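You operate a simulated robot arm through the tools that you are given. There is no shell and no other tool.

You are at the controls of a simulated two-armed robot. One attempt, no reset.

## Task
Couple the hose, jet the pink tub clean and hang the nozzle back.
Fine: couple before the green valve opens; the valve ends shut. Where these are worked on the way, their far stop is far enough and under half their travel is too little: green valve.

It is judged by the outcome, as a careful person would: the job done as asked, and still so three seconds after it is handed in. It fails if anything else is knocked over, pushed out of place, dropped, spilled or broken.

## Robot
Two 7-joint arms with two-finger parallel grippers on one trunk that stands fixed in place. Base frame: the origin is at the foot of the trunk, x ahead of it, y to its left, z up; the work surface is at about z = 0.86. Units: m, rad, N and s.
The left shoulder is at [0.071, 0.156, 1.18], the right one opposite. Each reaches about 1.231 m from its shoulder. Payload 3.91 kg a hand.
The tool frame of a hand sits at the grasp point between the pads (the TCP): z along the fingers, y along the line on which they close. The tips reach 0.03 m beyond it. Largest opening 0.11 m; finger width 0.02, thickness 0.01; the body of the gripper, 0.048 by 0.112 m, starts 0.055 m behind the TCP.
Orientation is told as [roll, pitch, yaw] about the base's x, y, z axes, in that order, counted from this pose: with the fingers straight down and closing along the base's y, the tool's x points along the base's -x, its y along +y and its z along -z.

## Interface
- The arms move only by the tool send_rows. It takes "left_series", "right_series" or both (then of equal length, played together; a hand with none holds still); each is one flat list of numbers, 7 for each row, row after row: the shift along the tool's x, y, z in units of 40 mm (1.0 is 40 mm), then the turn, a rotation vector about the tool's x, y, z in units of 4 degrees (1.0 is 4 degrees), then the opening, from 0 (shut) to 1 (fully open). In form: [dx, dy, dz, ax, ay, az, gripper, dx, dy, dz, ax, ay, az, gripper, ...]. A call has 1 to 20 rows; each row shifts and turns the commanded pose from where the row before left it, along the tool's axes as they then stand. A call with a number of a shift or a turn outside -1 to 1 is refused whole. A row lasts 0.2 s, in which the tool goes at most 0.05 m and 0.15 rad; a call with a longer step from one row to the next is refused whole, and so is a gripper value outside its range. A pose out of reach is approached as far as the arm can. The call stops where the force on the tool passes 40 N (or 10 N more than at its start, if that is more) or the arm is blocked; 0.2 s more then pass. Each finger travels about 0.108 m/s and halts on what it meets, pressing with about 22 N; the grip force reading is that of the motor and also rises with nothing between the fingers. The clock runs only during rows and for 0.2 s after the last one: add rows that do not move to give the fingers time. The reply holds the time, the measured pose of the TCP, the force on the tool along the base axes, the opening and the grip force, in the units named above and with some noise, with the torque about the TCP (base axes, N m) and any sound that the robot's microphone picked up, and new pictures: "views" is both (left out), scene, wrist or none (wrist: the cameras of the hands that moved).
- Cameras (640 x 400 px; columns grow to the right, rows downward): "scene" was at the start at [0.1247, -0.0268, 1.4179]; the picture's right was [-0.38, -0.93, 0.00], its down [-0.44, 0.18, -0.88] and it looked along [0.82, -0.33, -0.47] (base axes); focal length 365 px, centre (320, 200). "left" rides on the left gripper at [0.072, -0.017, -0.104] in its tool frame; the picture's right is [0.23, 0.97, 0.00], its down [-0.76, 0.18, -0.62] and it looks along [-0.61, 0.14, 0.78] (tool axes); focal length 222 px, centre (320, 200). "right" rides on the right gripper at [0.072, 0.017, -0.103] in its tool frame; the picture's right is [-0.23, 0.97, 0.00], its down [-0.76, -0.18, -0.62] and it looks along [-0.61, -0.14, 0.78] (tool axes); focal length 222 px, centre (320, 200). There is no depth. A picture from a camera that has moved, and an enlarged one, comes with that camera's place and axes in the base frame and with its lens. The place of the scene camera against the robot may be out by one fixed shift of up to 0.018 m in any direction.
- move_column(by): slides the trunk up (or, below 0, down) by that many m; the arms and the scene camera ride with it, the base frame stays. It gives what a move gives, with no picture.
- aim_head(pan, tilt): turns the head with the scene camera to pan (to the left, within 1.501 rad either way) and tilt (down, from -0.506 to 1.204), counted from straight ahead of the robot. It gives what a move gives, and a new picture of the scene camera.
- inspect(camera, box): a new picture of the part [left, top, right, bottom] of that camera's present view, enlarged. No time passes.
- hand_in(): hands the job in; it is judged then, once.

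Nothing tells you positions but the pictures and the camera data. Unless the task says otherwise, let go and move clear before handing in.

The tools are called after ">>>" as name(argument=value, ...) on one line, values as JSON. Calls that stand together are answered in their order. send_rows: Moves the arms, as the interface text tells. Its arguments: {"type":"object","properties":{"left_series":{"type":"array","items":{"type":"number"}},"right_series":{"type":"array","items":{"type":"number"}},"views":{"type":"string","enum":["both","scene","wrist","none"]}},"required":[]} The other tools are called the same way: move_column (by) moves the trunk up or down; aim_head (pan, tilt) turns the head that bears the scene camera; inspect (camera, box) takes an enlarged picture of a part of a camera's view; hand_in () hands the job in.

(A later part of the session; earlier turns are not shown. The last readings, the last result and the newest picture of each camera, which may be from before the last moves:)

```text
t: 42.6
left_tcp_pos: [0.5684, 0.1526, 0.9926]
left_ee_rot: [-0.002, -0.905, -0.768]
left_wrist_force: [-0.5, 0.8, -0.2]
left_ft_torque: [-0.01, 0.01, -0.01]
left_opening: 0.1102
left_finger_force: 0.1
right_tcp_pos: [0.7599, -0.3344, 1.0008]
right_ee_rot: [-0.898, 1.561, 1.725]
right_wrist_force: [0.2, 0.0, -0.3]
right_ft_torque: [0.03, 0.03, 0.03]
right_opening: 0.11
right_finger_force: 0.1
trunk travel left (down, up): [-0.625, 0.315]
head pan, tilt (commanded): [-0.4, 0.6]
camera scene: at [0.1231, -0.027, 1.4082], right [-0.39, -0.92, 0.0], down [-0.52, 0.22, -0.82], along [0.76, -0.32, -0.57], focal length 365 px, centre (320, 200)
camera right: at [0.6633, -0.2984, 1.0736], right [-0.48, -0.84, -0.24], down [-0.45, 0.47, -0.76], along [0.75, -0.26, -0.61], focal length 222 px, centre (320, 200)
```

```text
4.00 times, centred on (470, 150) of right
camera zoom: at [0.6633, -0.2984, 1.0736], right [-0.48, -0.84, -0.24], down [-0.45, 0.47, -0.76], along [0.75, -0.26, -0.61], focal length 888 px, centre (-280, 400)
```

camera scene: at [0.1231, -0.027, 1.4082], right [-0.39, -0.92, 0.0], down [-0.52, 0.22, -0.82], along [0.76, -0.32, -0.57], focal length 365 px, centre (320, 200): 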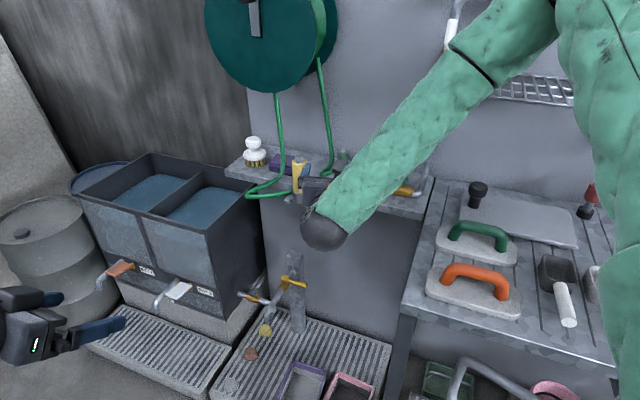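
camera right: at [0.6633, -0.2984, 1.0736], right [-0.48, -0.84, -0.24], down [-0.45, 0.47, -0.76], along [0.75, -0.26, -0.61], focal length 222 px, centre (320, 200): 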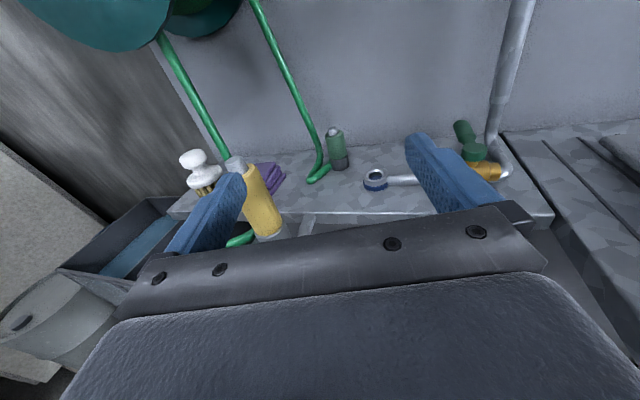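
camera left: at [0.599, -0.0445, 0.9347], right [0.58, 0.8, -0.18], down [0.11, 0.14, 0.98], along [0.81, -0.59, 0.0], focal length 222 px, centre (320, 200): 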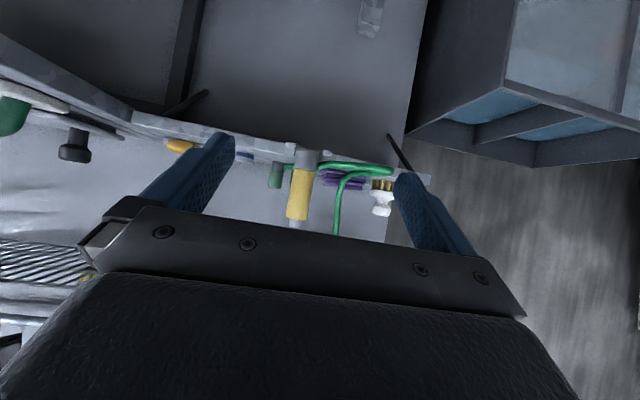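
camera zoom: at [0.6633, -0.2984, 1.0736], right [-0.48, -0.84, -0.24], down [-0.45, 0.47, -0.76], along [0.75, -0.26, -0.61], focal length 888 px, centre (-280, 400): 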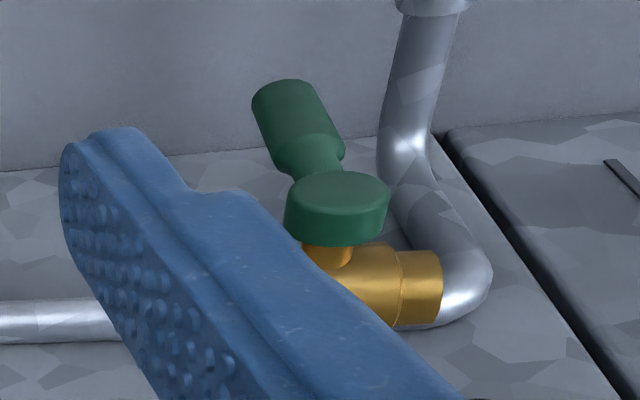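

The coupling axis is at about (0.978, -0.465), its green body from z 0.879 to 0.923, and the ring's top centre at (0.890, -0.473, 0.877). I descend to grip height in front of the shelf and come partway in.

>>> send_rows(right_series=[-0.464, 0.0265, 0.4, 0, 0, 0, 0.75, -0.464, 0.0265, 0.4, 0, 0, 0, 0.75, -0.464, 0.0265, 0.4, 0, 0, 0, 0.75, -0.464, 0.0265, 0.4, 0, 0, 0, 0.75, -0.464, 0.0265, 0.4, 0, 0, 0, 0.75, 0, 0, 0, 0, 0, 0, 0.75], views="both")

```text
t: 44.0
left_tcp_pos: [0.5679, 0.1523, 0.9933]
left_ee_rot: [-0.004, -0.907, -0.768]
left_wrist_force: [-0.4, 0.1, 0.3]
left_ft_torque: [-0.01, -0.02, 0.04]
left_opening: 0.11
left_finger_force: 0.0
right_tcp_pos: [0.8233, -0.383, 0.919]
right_ee_rot: [-0.884, 1.56, 1.741]
right_wrist_force: [0.5, 0.1, 0.9]
right_ft_torque: [0.03, -0.01, -0.01]
right_opening: 0.0826
right_finger_force: 0.1
right hand out of reach, approached as far as the arm can: row 5
trunk travel left (down, up): [-0.625, 0.315]
head pan, tilt (commanded): [-0.4, 0.6]
camera scene: at [0.122, -0.0264, 1.4083], right [-0.39, -0.92, 0.0], down [-0.52, 0.22, -0.82], along [0.76, -0.32, -0.57], focal length 365 px, centre (320, 200)
camera right: at [0.7259, -0.3475, 0.9899], right [-0.48, -0.84, -0.24], down [-0.46, 0.47, -0.76], along [0.75, -0.26, -0.61], focal length 222 px, centre (320, 200)
```

scene: 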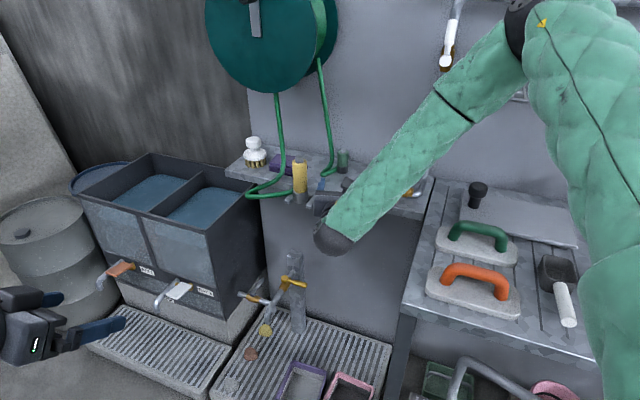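
right: 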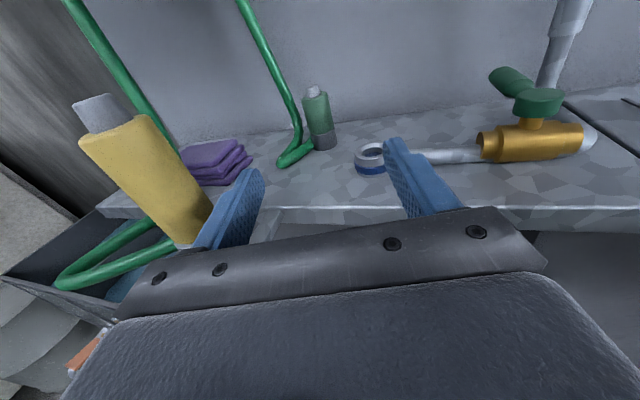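

The right arm is at a joint limit at this height, so I lift the hand and lower the trunk to put the shoulder nearer the work height.

>>> send_rows(right_series=[0.8, 0, -0.3, 0, 0, 0, 0.75, 0.8, 0, -0.3, 0, 0, 0, 0.75, 0.8, 0, 0, 0, 0, 0, 0.75, 0.8, 0, 0, 0, 0, 0, 0.75, 0.8, 0, 0, 0, 0, 0, 0.75], views="none")

>>> move_column(by=-0.16)

```text
t: 45.2
left_tcp_pos: [0.567, 0.1539, 0.9943]
left_ee_rot: [0.0, -0.907, -0.768]
left_wrist_force: [-0.6, 0.1, 0.5]
left_ft_torque: [0.01, -0.04, -0.01]
left_opening: 0.1099
left_finger_force: 0.2
right_tcp_pos: [0.8031, -0.3734, 1.08]
right_ee_rot: [-1.052, 1.56, 1.573]
right_wrist_force: [-0.1, 0.3, -0.2]
right_ft_torque: [0.0, -0.01, 0.01]
right_opening: 0.0826
right_finger_force: 0.1
trunk travel left (down, up): [-0.625, 0.315]
head pan, tilt (commanded): [-0.4, 0.6]
```

```text
t: 47.0
left_tcp_pos: [0.5668, 0.1544, 0.8342]
left_ee_rot: [-0.001, -0.908, -0.769]
left_wrist_force: [0.2, 0.1, -0.1]
left_ft_torque: [-0.01, 0.0, -0.01]
left_opening: 0.1099
left_finger_force: 0.1
right_tcp_pos: [0.8041, -0.373, 0.9186]
right_ee_rot: [-1.01, 1.561, 1.612]
right_wrist_force: [-1.2, -1.1, -0.7]
right_ft_torque: [0.02, 0.02, 0.02]
right_opening: 0.0825
right_finger_force: 0.0
trunk travel left (down, up): [-0.465, 0.475]
head pan, tilt (commanded): [-0.4, 0.6]
```

The trunk is lower and the hand is back at working height. I advance 0.10 m and look before the last part.

>>> send_rows(right_series=[-0.066, -0.039, 0.625, 0, 0, 0, 0.75, -0.066, -0.039, 0.625, 0, 0, 0, 0.75, -0.066, -0.039, 0.625, 0, 0, 0, 0.75, -0.066, -0.039, 0.625, 0, 0, 0, 0.75], views="both")

```text
t: 48.0
left_tcp_pos: [0.5664, 0.1527, 0.8329]
left_ee_rot: [-0.002, -0.906, -0.768]
left_wrist_force: [-0.1, -0.4, -0.3]
left_ft_torque: [-0.03, 0.0, -0.01]
left_opening: 0.11
left_finger_force: 0.0
right_tcp_pos: [0.8943, -0.418, 0.9077]
right_ee_rot: [-0.938, 1.56, 1.689]
right_wrist_force: [-0.1, 0.5, 0.6]
right_ft_torque: [-0.02, 0.0, 0.01]
right_opening: 0.0825
right_finger_force: 0.1
trunk travel left (down, up): [-0.465, 0.475]
head pan, tilt (commanded): [-0.4, 0.6]
camera scene: at [0.122, -0.0266, 1.2483], right [-0.39, -0.92, 0.0], down [-0.52, 0.22, -0.82], along [0.76, -0.32, -0.57], focal length 365 px, centre (320, 200)
camera right: at [0.797, -0.3826, 0.9803], right [-0.48, -0.84, -0.23], down [-0.45, 0.47, -0.76], along [0.75, -0.26, -0.61], focal length 222 px, centre (320, 200)
```

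scene: 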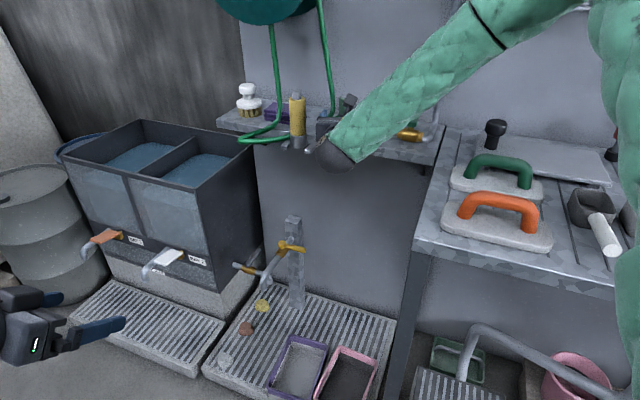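
right: 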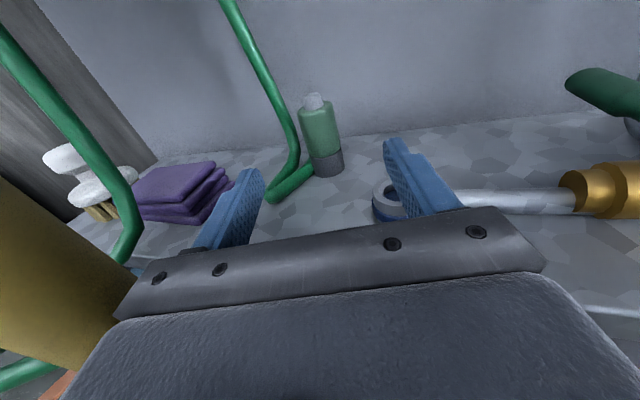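

The fingers straddle the line to the coupling. I check the coupling's position once more from here.

>>> inspect(camera="right", box=[240, 80, 440, 220])

```text
2.86 times, centred on (340, 150) of right
camera zoom: at [0.797, -0.3826, 0.9803], right [-0.48, -0.84, -0.23], down [-0.45, 0.47, -0.76], along [0.75, -0.26, -0.61], focal length 635 px, centre (263, 343)
```

zoom: 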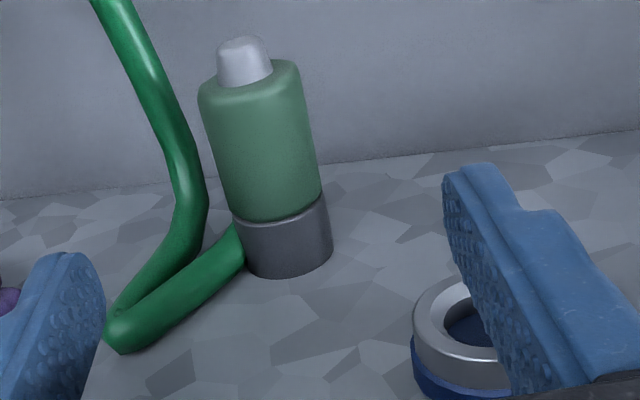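

The coupling is centred between the fingers. I advance the last 0.08 m and look before closing.

>>> send_rows(right_series=[0, 0, 0.506, 0, 0, 0, 0.75, 0, 0, 0.506, 0, 0, 0, 0.75, 0, 0, 0.506, 0, 0, 0, 0.75, 0, 0, 0.506, 0, 0, 0, 0.75], views="wrist")

```text
t: 49.0
left_tcp_pos: [0.5676, 0.154, 0.8327]
left_ee_rot: [-0.001, -0.907, -0.767]
left_wrist_force: [-0.4, -0.3, 0.5]
left_ft_torque: [-0.01, 0.04, 0.02]
left_opening: 0.1102
left_finger_force: 0.0
right_tcp_pos: [0.9642, -0.4581, 0.9078]
right_ee_rot: [-0.947, 1.561, 1.677]
right_wrist_force: [-0.6, -0.5, 0.3]
right_ft_torque: [0.01, 0.0, -0.01]
right_opening: 0.0825
right_finger_force: 0.0
trunk travel left (down, up): [-0.465, 0.475]
head pan, tilt (commanded): [-0.4, 0.6]
camera right: at [0.8655, -0.4225, 0.9794], right [-0.48, -0.84, -0.24], down [-0.45, 0.47, -0.76], along [0.75, -0.26, -0.61], focal length 222 px, centre (320, 200)
```

right: 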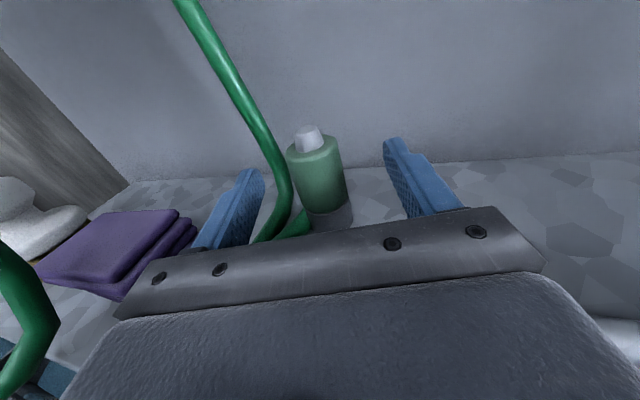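

The coupling is between the fingers with the hose lying below them. I close the right gripper.

>>> send_rows(right_series=[0, 0, 0, 0, 0, 0, 0.5, 0, 0, 0, 0, 0, 0, 0.35, 0, 0, 0, 0, 0, 0, 0.2, 0, 0, 0, 0, 0, 0, 0.1, 0, 0, 0, 0, 0, 0, 0.1], views="wrist")

```text
t: 50.2
left_tcp_pos: [0.5661, 0.153, 0.8335]
left_ee_rot: [-0.001, -0.908, -0.768]
left_wrist_force: [0.4, 0.1, -0.7]
left_ft_torque: [0.0, -0.03, -0.05]
left_opening: 0.11
left_finger_force: 0.0
right_tcp_pos: [0.9629, -0.4562, 0.9071]
right_ee_rot: [-0.987, 1.561, 1.638]
right_wrist_force: [1.0, -0.3, 0.7]
right_ft_torque: [-0.02, -0.03, 0.01]
right_opening: 0.0323
right_finger_force: 22.5
trunk travel left (down, up): [-0.465, 0.475]
head pan, tilt (commanded): [-0.4, 0.6]
camera right: at [0.8652, -0.4223, 0.9797], right [-0.48, -0.84, -0.24], down [-0.45, 0.47, -0.76], along [0.75, -0.26, -0.61], focal length 222 px, centre (320, 200)
```

right: 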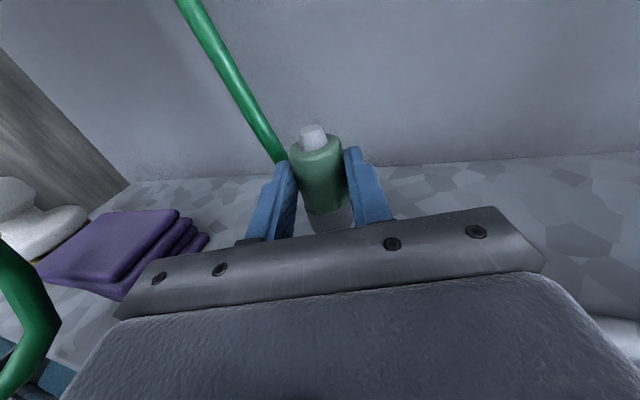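

The coupling is gripped (0.032 m wide, 22 N). I lift it clear and draw back a little before turning it over.

>>> send_rows(right_series=[0.5, 0, 0, 0, 0, 0, 0.1, 0.8, 0, 0, 0, 0, 0, 0.1, 0.8, 0, -0.3, 0, 0, 0, 0.1, 0.8, 0, -0.4, 0, 0, 0, 0.1, 0.8, 0, -0.4, 0, 0, 0, 0.1, 0, 0, 0, 0, 0, 0, 0.1], views="both")

```text
t: 51.6
left_tcp_pos: [0.5682, 0.1525, 0.8326]
left_ee_rot: [-0.001, -0.905, -0.768]
left_wrist_force: [0.3, -0.4, -0.6]
left_ft_torque: [-0.01, 0.01, 0.03]
left_opening: 0.1102
left_finger_force: 0.0
right_tcp_pos: [0.9242, -0.4365, 1.0567]
right_ee_rot: [-0.873, 1.559, 1.75]
right_wrist_force: [0.6, 0.1, -1.0]
right_ft_torque: [-0.01, 0.02, 0.01]
right_opening: 0.0322
right_finger_force: 22.3
trunk travel left (down, up): [-0.465, 0.475]
head pan, tilt (commanded): [-0.4, 0.6]
camera scene: at [0.1225, -0.027, 1.2481], right [-0.39, -0.92, 0.0], down [-0.52, 0.22, -0.82], along [0.76, -0.32, -0.57], focal length 365 px, centre (320, 200)
camera right: at [0.827, -0.4015, 1.1297], right [-0.48, -0.84, -0.24], down [-0.45, 0.47, -0.76], along [0.75, -0.26, -0.61], focal length 222 px, centre (320, 200)
```

scene: 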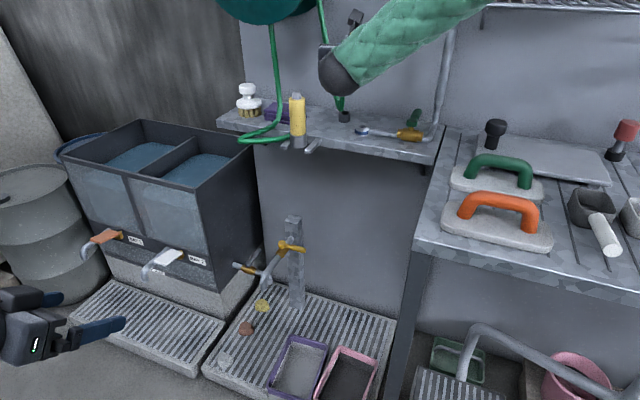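
right: 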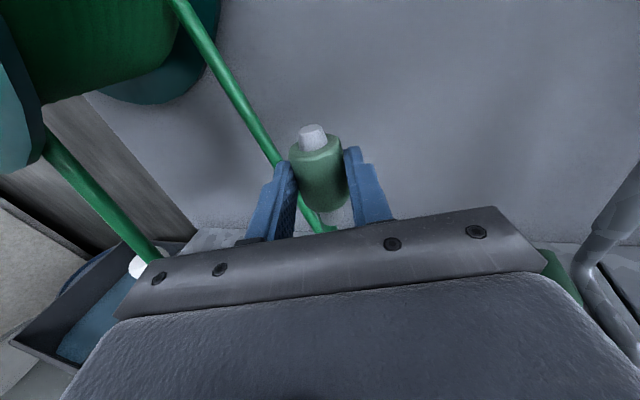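

I notice something dark still on the shelf under the hand; I zoom in to check what came up and what stayed.

>>> inspect(camera="scene", box=[300, 70, 420, 150])

>>> inspect(camera="right", box=[240, 110, 400, 240])

```text
5.00 times, centred on (360, 110) of scene
camera zoom: at [0.1225, -0.027, 1.2481], right [-0.39, -0.92, 0.0], down [-0.52, 0.22, -0.82], along [0.76, -0.32, -0.57], focal length 1826 px, centre (120, 650)
```

zoom: 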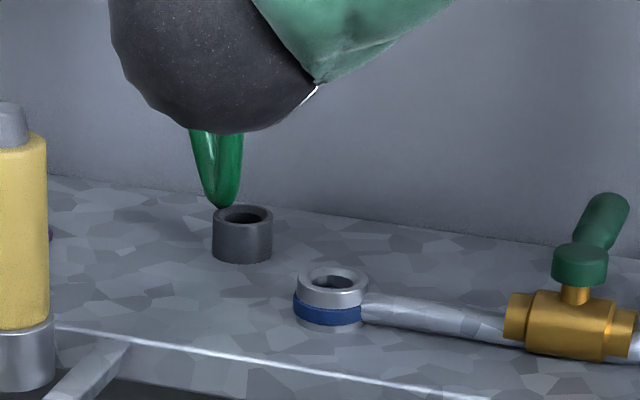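

```text
3.08 times, centred on (320, 175) of right
camera zoom: at [0.827, -0.4015, 1.1297], right [-0.48, -0.84, -0.24], down [-0.45, 0.47, -0.76], along [0.75, -0.26, -0.61], focal length 684 px, centre (320, 277)
```

zoom: 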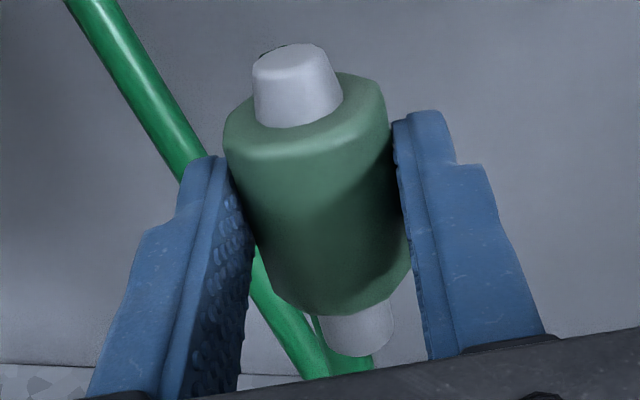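

The dark base was only a park socket: the coupling has a spigot at its lower end that came out of it, so it likely goes upright into the blue-ringed socket. I bring the left wrist camera up to see where the hose joins before deciding which end plugs in.

>>> send_rows(left_series=[-0.98, 0, -0.37, 0, 0, 0, 1, -0.98, 0, -0.37, 0, 0, 0, 1, -0.98, 0, -0.37, 0, 0, 0, 1, -0.98, 0, -0.37, 0, 0, 0, 1, -0.98, 0, -0.37, 0, 0, 0, 1, -0.98, 0, -0.37, 0, 0, 0, 1, -0.98, 0, -0.37, 0, 0, 0, 1], views="wrist")

```text
t: 53.2
left_tcp_pos: [0.6301, 0.0922, 1.113]
left_ee_rot: [0.0, -0.907, -0.767]
left_wrist_force: [0.0, -1.3, 0.3]
left_ft_torque: [-0.01, 0.02, -0.04]
left_opening: 0.1099
left_finger_force: 0.1
right_tcp_pos: [0.9242, -0.436, 1.0575]
right_ee_rot: [-0.974, 1.56, 1.649]
right_wrist_force: [0.2, -0.4, -0.6]
right_ft_torque: [-0.01, -0.01, 0.02]
right_opening: 0.0323
right_finger_force: 21.9
trunk travel left (down, up): [-0.465, 0.475]
head pan, tilt (commanded): [-0.4, 0.6]
camera left: at [0.5271, 0.1663, 1.1214], right [0.58, 0.8, -0.18], down [0.11, 0.14, 0.98], along [0.81, -0.59, 0.0], focal length 222 px, centre (320, 200)
```

left: 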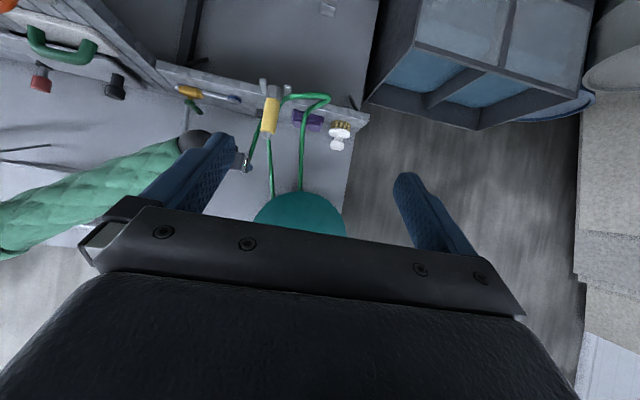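

>>> inspect(camera="left", box=[170, 80, 290, 200])

>>> inspect(camera="left", box=[225, 130, 265, 180])

```text
3.33 times, centred on (230, 140) of left
camera zoom: at [0.5271, 0.1663, 1.1214], right [0.58, 0.8, -0.18], down [0.11, 0.14, 0.98], along [0.81, -0.59, 0.0], focal length 740 px, centre (620, 400)
```

zoom: 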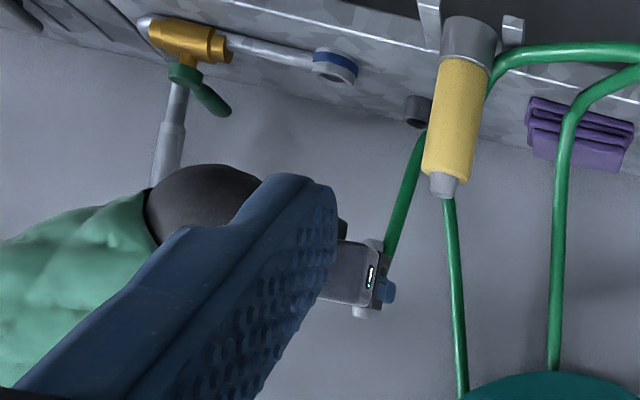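

```text
8.00 times, centred on (245, 155) of left
camera zoom: at [0.5271, 0.1663, 1.1214], right [0.58, 0.8, -0.18], down [0.11, 0.14, 0.98], along [0.81, -0.59, 0.0], focal length 1777 px, centre (920, 560)
```

zoom: 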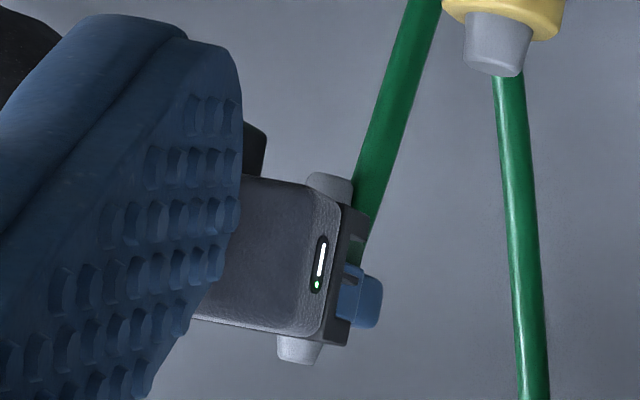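

I can't yet tell where the hose joins, and both ends have a grey spigot. I roll the right hand back 88° so the coupling's lower end faces the left camera.

>>> send_rows(right_series=[0, 0, 0, 0, 0, 1, 0.1, 0, 0, 0, 0, 0, 1, 0.1, 0, 0, 0, 0, 0, 1, 0.1, 0, 0, 0, 0, 0, 1, 0.1, 0, 0, 0, 0, 0, 1, 0.1, 0, 0, 0, 0, 0, 1, 0.1, 0, 0, 0, 0, 0, 1, 0.1, 0, 0, 0, 0, 0, 1, 0.1, 0, 0, 0, 0, 0, 1, 0.1, 0, 0, 0, 0, 0, 1, 0.1, 0, 0, 0, 0, 0, 1, 0.1, 0, 0, 0, 0, 0, 1, 0.1, 0, 0, 0, 0, 0, 1, 0.1, 0, 0, 0, 0, 0, 1, 0.1, 0, 0, 0, 0, 0, 1, 0.1], views="both")

>>> inspect(camera="left", box=[225, 130, 265, 180])

```text
t: 56.4
left_tcp_pos: [0.6299, 0.092, 1.114]
left_ee_rot: [-0.002, -0.908, -0.767]
left_wrist_force: [-0.3, 0.2, -0.4]
left_ft_torque: [0.0, 0.0, -0.01]
left_opening: 0.11
left_finger_force: 0.0
right_tcp_pos: [0.9262, -0.4366, 1.0553]
right_ee_rot: [-1.564, 0.515, 1.058]
right_wrist_force: [-0.6, -0.1, -1.2]
right_ft_torque: [0.03, 0.0, -0.02]
right_opening: 0.0323
right_finger_force: 22.3
trunk travel left (down, up): [-0.465, 0.475]
head pan, tilt (commanded): [-0.4, 0.6]
camera scene: at [0.1218, -0.0268, 1.2483], right [-0.39, -0.92, 0.0], down [-0.52, 0.22, -0.82], along [0.76, -0.32, -0.57], focal length 365 px, centre (320, 200)
camera right: at [0.8014, -0.4486, 1.0762], right [-0.14, -0.24, -0.96], down [-0.17, 0.96, -0.22], along [0.97, 0.13, -0.18], focal length 222 px, centre (320, 200)
```

scene: 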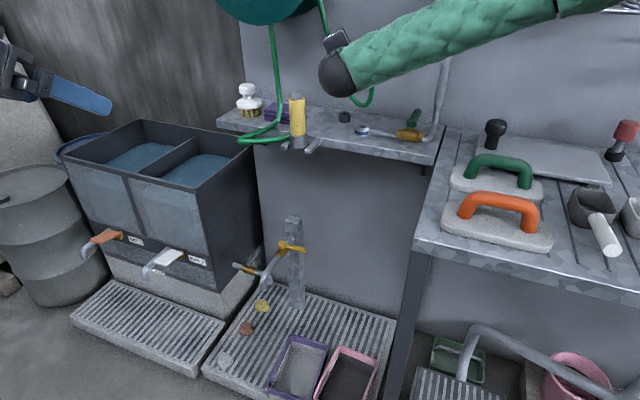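
right: 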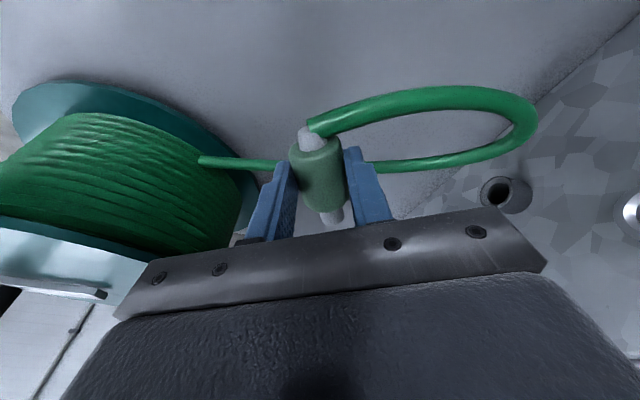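

```text
8.00 times, centred on (245, 155) of left
camera zoom: at [0.5275, 0.1668, 1.1209], right [0.58, 0.8, -0.18], down [0.11, 0.14, 0.98], along [0.81, -0.59, 0.0], focal length 1777 px, centre (920, 560)
```

zoom: 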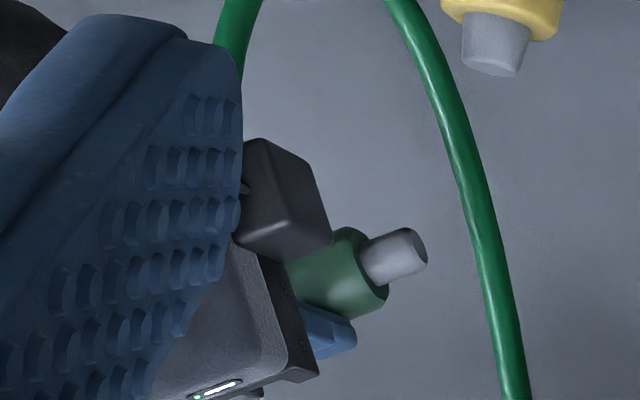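

In the right camera the hose now seems to join the upper (nose) end. I zoom to be sure.

>>> inspect(camera="right", box=[250, 90, 410, 240])

>>> inspect(camera="scene", box=[290, 0, 410, 130])

```text
2.67 times, centred on (330, 165) of right
camera zoom: at [0.8014, -0.4486, 1.0762], right [-0.14, -0.24, -0.96], down [-0.17, 0.96, -0.22], along [0.97, 0.13, -0.18], focal length 592 px, centre (293, 293)
```

zoom: 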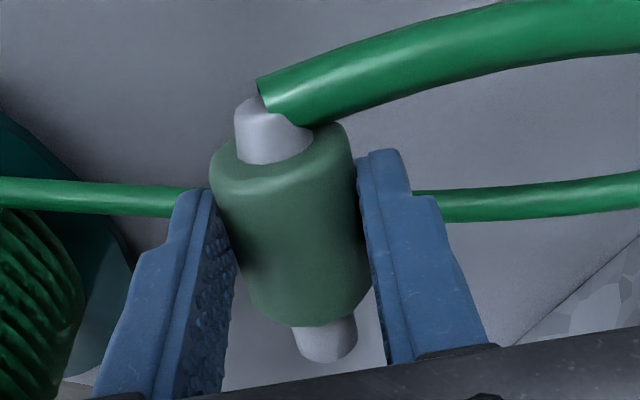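

```text
3.08 times, centred on (350, 65) of scene
camera zoom: at [0.1218, -0.0268, 1.2483], right [-0.39, -0.92, 0.0], down [-0.52, 0.22, -0.82], along [0.76, -0.32, -0.57], focal length 1124 px, centre (228, 615)
```

zoom: 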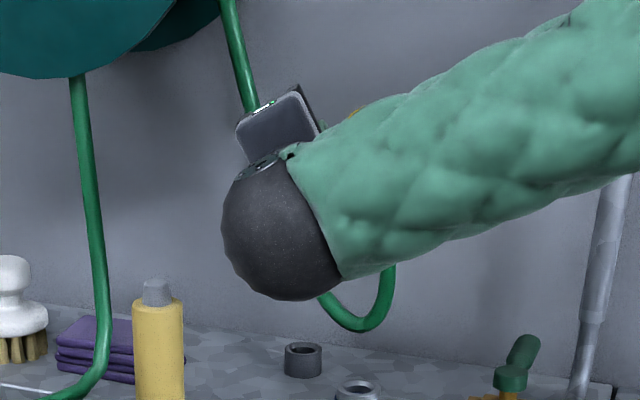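

>>> inspect(camera="right", box=[295, 100, 355, 160])

>>> inspect(camera="left", box=[210, 100, 300, 200])

```text
6.67 times, centred on (325, 130) of right
camera zoom: at [0.8014, -0.4486, 1.0762], right [-0.14, -0.24, -0.96], down [-0.17, 0.96, -0.22], along [0.97, 0.13, -0.18], focal length 1481 px, centre (287, 667)
```

zoom: 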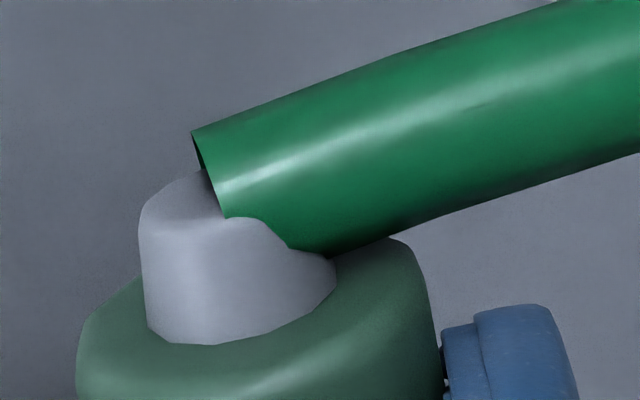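

```text
4.00 times, centred on (255, 150) of left
camera zoom: at [0.5275, 0.1668, 1.1209], right [0.58, 0.8, -0.18], down [0.11, 0.14, 0.98], along [0.81, -0.59, 0.0], focal length 888 px, centre (580, 400)
```

zoom: 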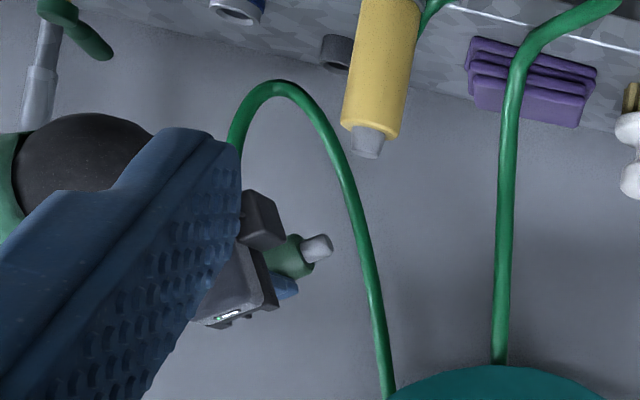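

The hose end now meets the grey nose, opposite the lower spigot, which suggests the straight lower spigot is the plug. I roll back upright and check again.

>>> send_rows(right_series=[0, 0, 0, 0, 0, -1, 0.1, 0, 0, 0, 0, 0, -1, 0.1, 0, 0, 0, 0, 0, -1, 0.1, 0, 0, 0, 0, 0, -1, 0.1, 0, 0, 0, 0, 0, -1, 0.1, 0, 0, 0, 0, 0, -1, 0.1, 0, 0, 0, 0, 0, -1, 0.1, 0, 0, 0, 0, 0, -1, 0.1, 0, 0, 0, 0, 0, -1, 0.1, 0, 0, 0, 0, 0, -1, 0.1, 0, 0, 0, 0, 0, -1, 0.1, 0, 0, 0, 0, 0, -1, 0.1, 0, 0, 0, 0, 0, -1, 0.1, 0, 0, 0, 0, 0, -1, 0.1, 0, 0, 0, 0, 0, -1, 0.1], views="both")

>>> inspect(camera="right", box=[240, 90, 400, 240])

>>> inspect(camera="left", box=[210, 100, 300, 200])

```text
t: 59.6
left_tcp_pos: [0.6309, 0.0919, 1.113]
left_ee_rot: [-0.002, -0.908, -0.768]
left_wrist_force: [-0.7, -0.3, 0.4]
left_ft_torque: [-0.02, -0.01, 0.05]
left_opening: 0.1099
left_finger_force: 0.0
right_tcp_pos: [0.9262, -0.4363, 1.055]
right_ee_rot: [-0.913, 1.561, 1.71]
right_wrist_force: [-0.3, 0.7, -1.6]
right_ft_torque: [-0.01, 0.01, 0.01]
right_opening: 0.0325
right_finger_force: 21.1
trunk travel left (down, up): [-0.465, 0.475]
head pan, tilt (commanded): [-0.4, 0.6]
camera scene: at [0.1218, -0.0266, 1.2483], right [-0.39, -0.92, 0.0], down [-0.52, 0.22, -0.82], along [0.76, -0.32, -0.57], focal length 365 px, centre (320, 200)
camera right: at [0.8283, -0.4018, 1.1279], right [-0.48, -0.84, -0.23], down [-0.45, 0.47, -0.76], along [0.75, -0.26, -0.61], focal length 222 px, centre (320, 200)
```

scene: 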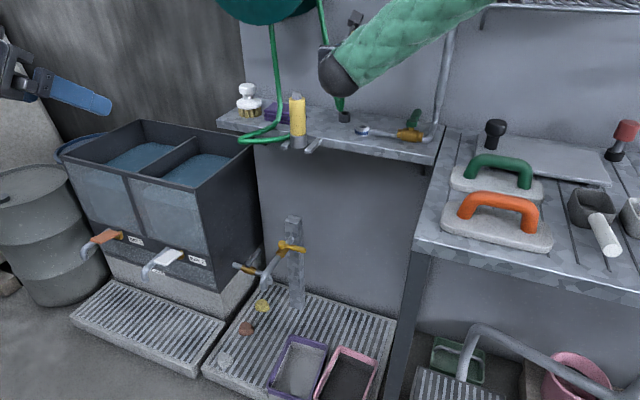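
right: 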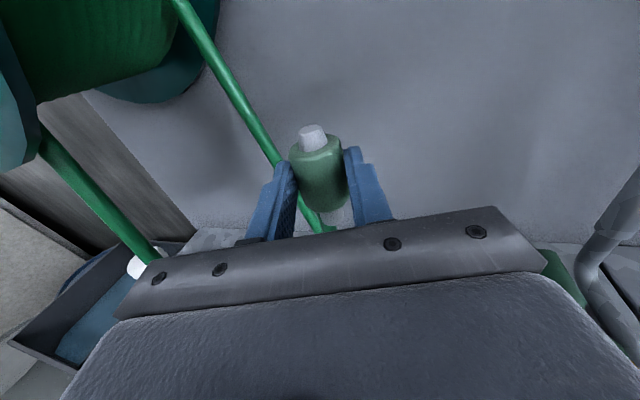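

```text
2.67 times, centred on (320, 165) of right
camera zoom: at [0.8283, -0.4018, 1.1279], right [-0.48, -0.84, -0.23], down [-0.45, 0.47, -0.76], along [0.75, -0.26, -0.61], focal length 592 px, centre (320, 293)
```

zoom: 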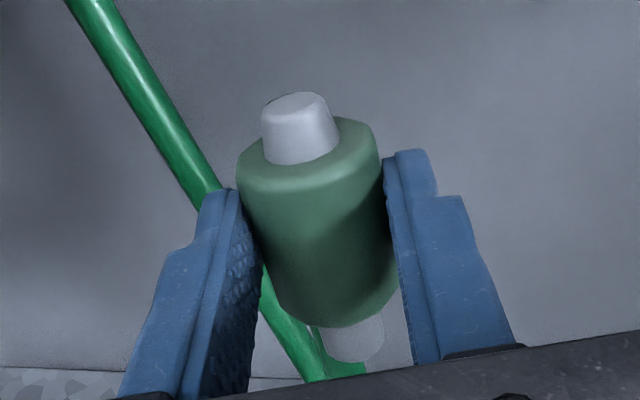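

```text
4.00 times, centred on (255, 150) of left
camera zoom: at [0.5275, 0.1669, 1.1209], right [0.58, 0.8, -0.18], down [0.11, 0.14, 0.98], along [0.81, -0.59, 0.0], focal length 888 px, centre (580, 400)
```

zoom: 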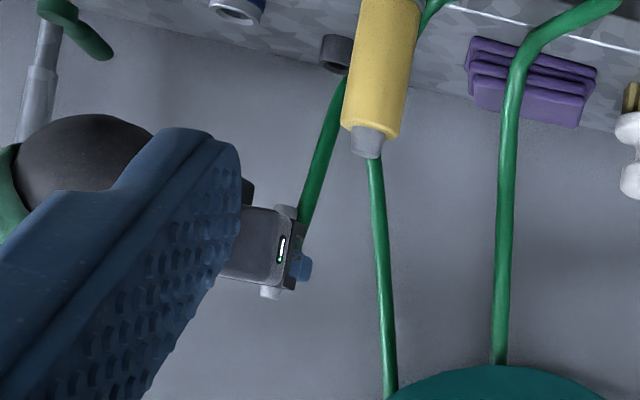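

The hose swings freely around the far side, so the lower straight spigot, which sat in the park socket, is the plug; I will set it upright into the blue ring. First I measure the exact vector from park socket to ring with the scene and left cameras.

>>> inspect(camera="scene", box=[330, 100, 382, 145])

>>> inspect(camera="left", box=[200, 85, 270, 130])

```text
8.89 times, centred on (356, 122) of scene
camera zoom: at [0.1218, -0.0266, 1.2483], right [-0.39, -0.92, 0.0], down [-0.52, 0.22, -0.82], along [0.76, -0.32, -0.57], focal length 3246 px, centre (0, 889)
```

zoom: 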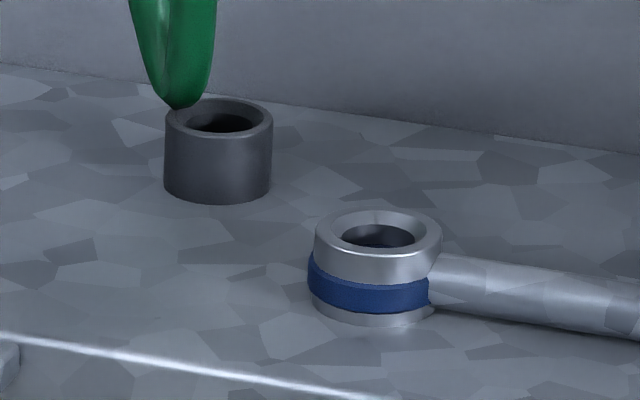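

```text
8.89 times, centred on (235, 108) of left
camera zoom: at [0.5275, 0.1669, 1.1209], right [0.58, 0.8, -0.18], down [0.11, 0.14, 0.98], along [0.81, -0.59, 0.0], focal length 1974 px, centre (1076, 1022)
```

zoom: 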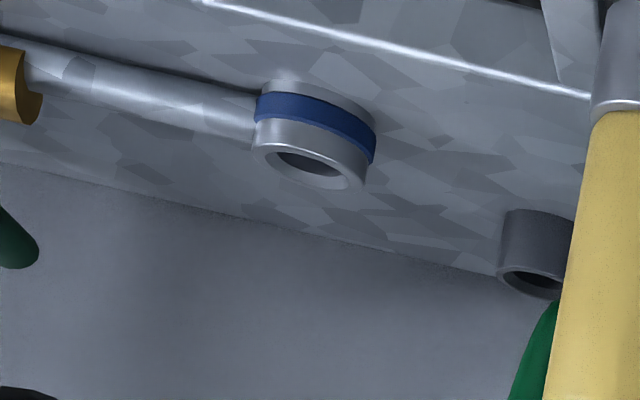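

I want a steeper look at socket and ring for an accurate relative vector, so I shift the right hand left, keep it high over the nozzle, and pitch it down 30°.

>>> send_rows(right_series=[0.155, -0.613, -0.459, 0, 0, 0, 0.1, 0.155, -0.613, -0.459, 0, 0, 0, 0.1, 0.155, -0.613, -0.459, 0, 0, 0, 0.1, 0.155, -0.613, -0.459, 0, 0, 0, 0.1, 0.155, -0.613, -0.459, 0, 0, 0, 0.1, 0, 0, 0, 0, -1, 0, 0.1, 0, 0, 0, 0, -1, 0, 0.1, 0, 0, 0, 0, -1, 0, 0.1, 0, 0, 0, 0, -1, 0, 0.1, 0, 0, 0, 0, -1, 0, 0.1, 0, 0, 0, 0, -1, 0, 0.1, 0, 0, 0, 0, -1, 0, 0.1, 0, 0, 0, 0, -0.5, 0, 0.1], views="wrist")

```text
t: 62.4
left_tcp_pos: [0.631, 0.0928, 1.1144]
left_ee_rot: [-0.001, -0.907, -0.767]
left_wrist_force: [-0.8, 0.3, -0.8]
left_ft_torque: [-0.01, 0.02, -0.02]
left_opening: 0.1101
left_finger_force: 0.1
right_tcp_pos: [0.9054, -0.2859, 1.0876]
right_ee_rot: [-0.015, 1.04, 2.611]
right_wrist_force: [1.4, -0.5, -1.1]
right_ft_torque: [0.01, 0.01, 0.04]
right_opening: 0.0319
right_finger_force: 22.3
trunk travel left (down, up): [-0.465, 0.475]
head pan, tilt (commanded): [-0.4, 0.6]
camera right: at [0.8517, -0.2756, 1.202], right [-0.58, -0.79, -0.2], down [-0.71, 0.61, -0.34], along [0.39, -0.05, -0.92], focal length 222 px, centre (320, 200)
```

right: 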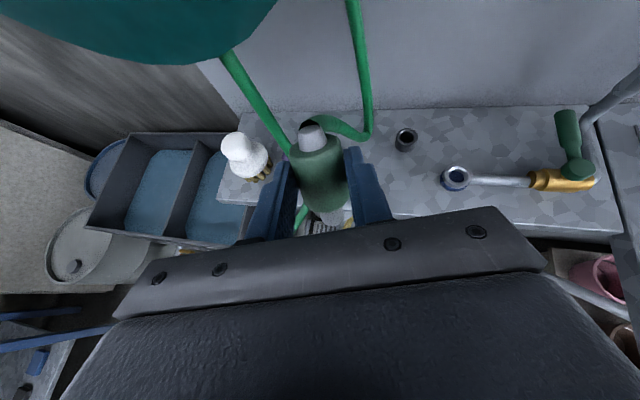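

>>> inspect(camera="right", box=[390, 115, 486, 195])

>>> inspect(camera="right", box=[510, 90, 630, 200])

>>> inspect(camera="right", box=[270, 90, 400, 240])

```text
5.00 times, centred on (438, 155) of right
camera zoom: at [0.8517, -0.2756, 1.202], right [-0.58, -0.79, -0.2], down [-0.71, 0.61, -0.34], along [0.39, -0.05, -0.92], focal length 1111 px, centre (-270, 425)
```

zoom: 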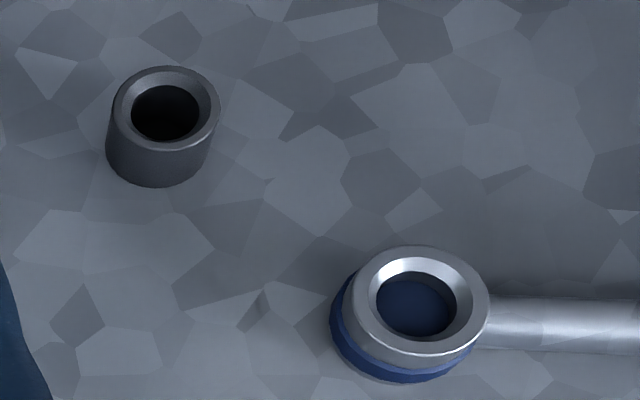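

```text
3.64 times, centred on (570, 145) of right
camera zoom: at [0.8517, -0.2756, 1.202], right [-0.58, -0.79, -0.2], down [-0.71, 0.61, -0.34], along [0.39, -0.05, -0.92], focal length 808 px, centre (-589, 400)
```

zoom: 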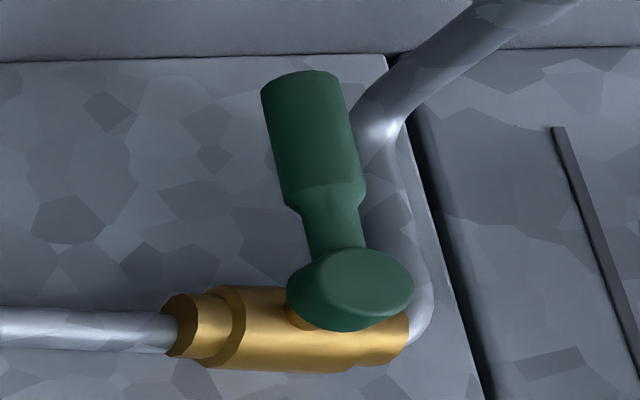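

```text
2.67 times, centred on (335, 165) of right
camera zoom: at [0.8517, -0.2756, 1.202], right [-0.58, -0.79, -0.2], down [-0.71, 0.61, -0.34], along [0.39, -0.05, -0.92], focal length 592 px, centre (280, 293)
```

zoom: 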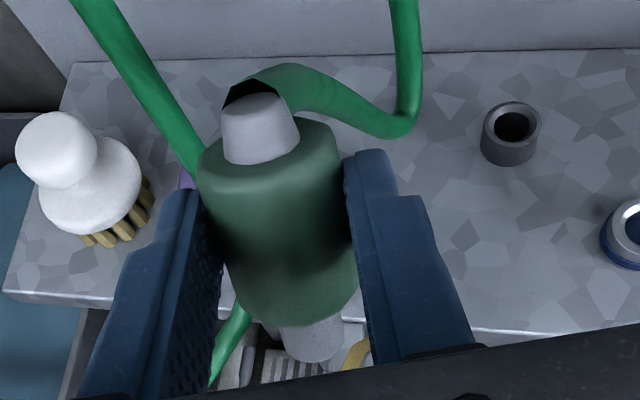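

With this steeper view the ring lies (-0.0957, -0.0043) m from the park socket, and the hose clearly joins the coupling's nose, so the lower spigot is the plug. I level the hand again and move over the ring at a safe height.

>>> send_rows(right_series=[0, 0, 0, 0, 1, 0, 0.1, 0, 0, 0, 0, 1, 0, 0.1, 0, 0, 0, 0, 1, 0, 0.1, 0, 0, 0, 0, 1, 0, 0.1, 0, 0, 0, 0, 1, 0, 0.1, 0, 0, 0, 0, 1, 0, 0.1, 0, 0, 0, 0, 1, 0, 0.1, 0, 0, 0, 0, 0.5, 0, 0.1, -0.438, 0.8555, 0.2725, 0, 0, 0, 0.1, -0.438, 0.8555, 0.2725, 0, 0, 0, 0.1, -0.438, 0.8555, 0.2725, 0, 0, 0, 0.1, -0.438, 0.8555, 0.2725, 0, 0, 0, 0.1, -0.438, 0.8555, 0.2725, 0, 0, 0, 0.1, 0, 0, 0, 0, 0, 0, 0.1], views="both")

>>> send_rows(right_series=[0, 0, 0, 0, 0, 0, 0.1], views="none")

>>> inspect(camera="left", box=[200, 85, 270, 150])

```text
t: 65.4
left_tcp_pos: [0.6296, 0.0942, 1.1138]
left_ee_rot: [-0.002, -0.907, -0.766]
left_wrist_force: [-0.3, -0.3, -0.4]
left_ft_torque: [-0.02, -0.03, -0.02]
left_opening: 0.1099
left_finger_force: 0.1
right_tcp_pos: [0.8705, -0.459, 1.0003]
right_ee_rot: [-0.995, 1.561, 1.629]
right_wrist_force: [-1.3, -0.3, -0.8]
right_ft_torque: [0.01, 0.02, -0.01]
right_opening: 0.0322
right_finger_force: 21.7
trunk travel left (down, up): [-0.465, 0.475]
head pan, tilt (commanded): [-0.4, 0.6]
camera scene: at [0.1218, -0.0258, 1.2483], right [-0.39, -0.92, 0.0], down [-0.52, 0.22, -0.82], along [0.76, -0.32, -0.57], focal length 365 px, centre (320, 200)
camera right: at [0.7726, -0.4234, 1.0711], right [-0.48, -0.84, -0.23], down [-0.45, 0.47, -0.76], along [0.75, -0.26, -0.61], focal length 222 px, centre (320, 200)
```

scene: 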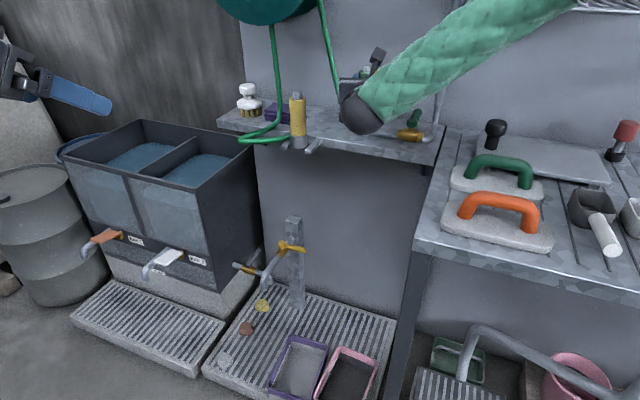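
right: 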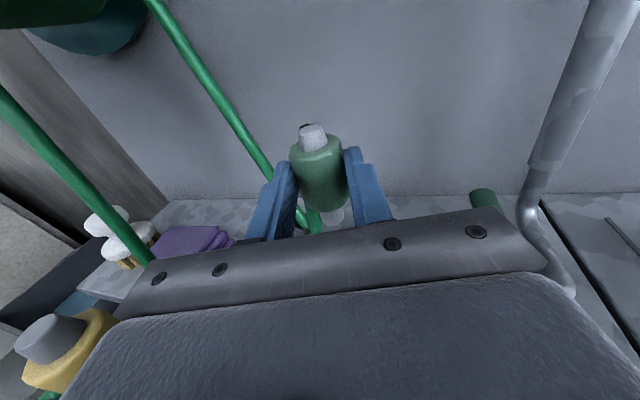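

```text
t: 65.8
left_tcp_pos: [0.6314, 0.0929, 1.1139]
left_ee_rot: [-0.001, -0.906, -0.768]
left_wrist_force: [-0.5, 1.2, 0.1]
left_ft_torque: [-0.01, 0.03, -0.03]
left_opening: 0.1099
left_finger_force: 0.0
right_tcp_pos: [0.8696, -0.4601, 0.9992]
right_ee_rot: [-0.98, 1.559, 1.645]
right_wrist_force: [-0.6, 0.1, -0.9]
right_ft_torque: [0.05, 0.0, -0.02]
right_opening: 0.0324
right_finger_force: 22.0
trunk travel left (down, up): [-0.465, 0.475]
head pan, tilt (commanded): [-0.4, 0.6]
```

```text
6.15 times, centred on (235, 118) of left
camera zoom: at [0.5275, 0.167, 1.1208], right [0.58, 0.8, -0.18], down [0.11, 0.14, 0.98], along [0.81, -0.59, 0.0], focal length 1367 px, centre (843, 708)
```

zoom: 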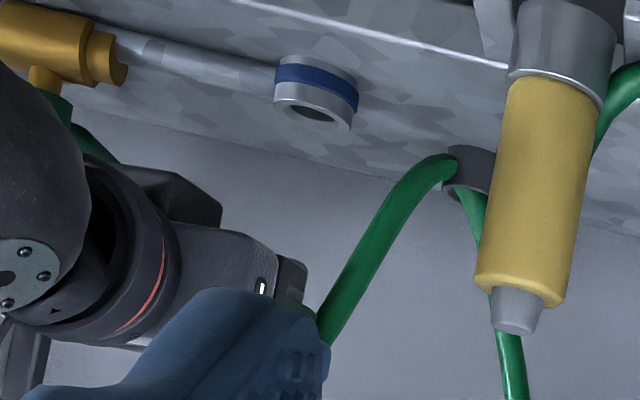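

The hand is above the ring and within 3 mm laterally. I apply the small correction, lower to about 17 mm above the ring, and turn the left hand so its camera sees the gap.

>>> send_rows(right_series=[-0.5, 0.0225, -0.0075, 0, 0, 0, 0.1, -0.5, 0.0225, -0.0075, 0, 0, 0, 0.1, -0.5, 0.0225, -0.0075, 0, 0, 0, 0.1, 0, 0, 0, 0, 0, 0, 0.1, 0, 0, 0, 0, 0, 0, 0.1], left_series=[0, 0, 0, 0.788, 0, 0.616, 1, 0, 0, 0, 0.788, 0, 0.616, 1, 0, 0, 0, 0.788, 0, 0.616, 1, 0, 0, 0, 0.788, 0, 0.616, 1, 0, 0, 0, 0.788, 0, 0.616, 1], views="wrist")

```text
t: 67.0
left_tcp_pos: [0.6306, 0.0926, 1.1124]
left_ee_rot: [-0.003, -0.908, -1.115]
left_wrist_force: [0.3, -0.3, 0.1]
left_ft_torque: [-0.02, 0.03, -0.01]
left_opening: 0.1102
left_finger_force: 0.0
right_tcp_pos: [0.8672, -0.4612, 0.938]
right_ee_rot: [-0.94, 1.562, 1.682]
right_wrist_force: [0.5, 0.5, -1.7]
right_ft_torque: [0.01, -0.01, -0.01]
right_opening: 0.0323
right_finger_force: 22.2
trunk travel left (down, up): [-0.465, 0.475]
head pan, tilt (commanded): [-0.4, 0.6]
camera right: at [0.7698, -0.4263, 1.0103], right [-0.48, -0.84, -0.24], down [-0.45, 0.47, -0.76], along [0.75, -0.26, -0.61], focal length 222 px, centre (320, 200)
camera left: at [0.5597, 0.197, 1.1197], right [0.81, 0.55, -0.18], down [0.15, 0.1, 0.98], along [0.56, -0.83, 0.0], focal length 222 px, centre (320, 200)
```

right: 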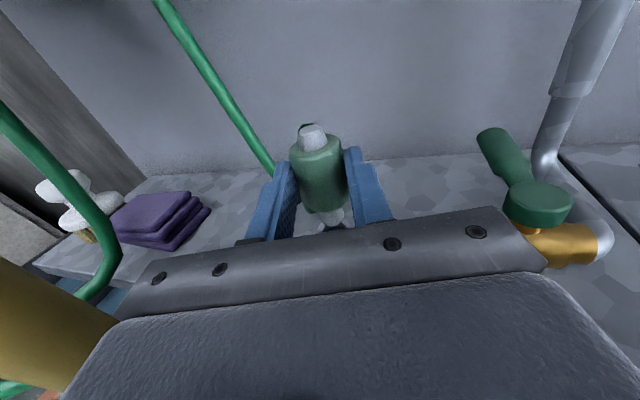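
left: 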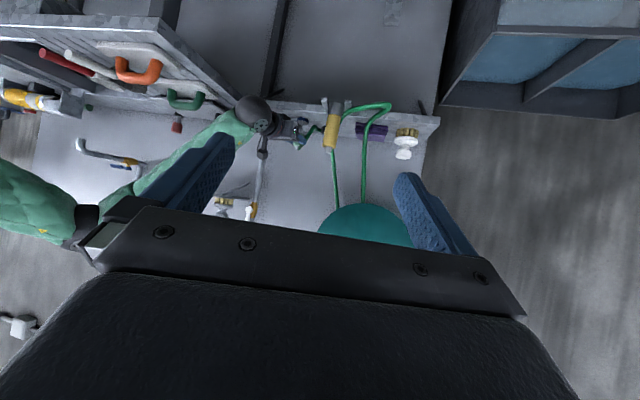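

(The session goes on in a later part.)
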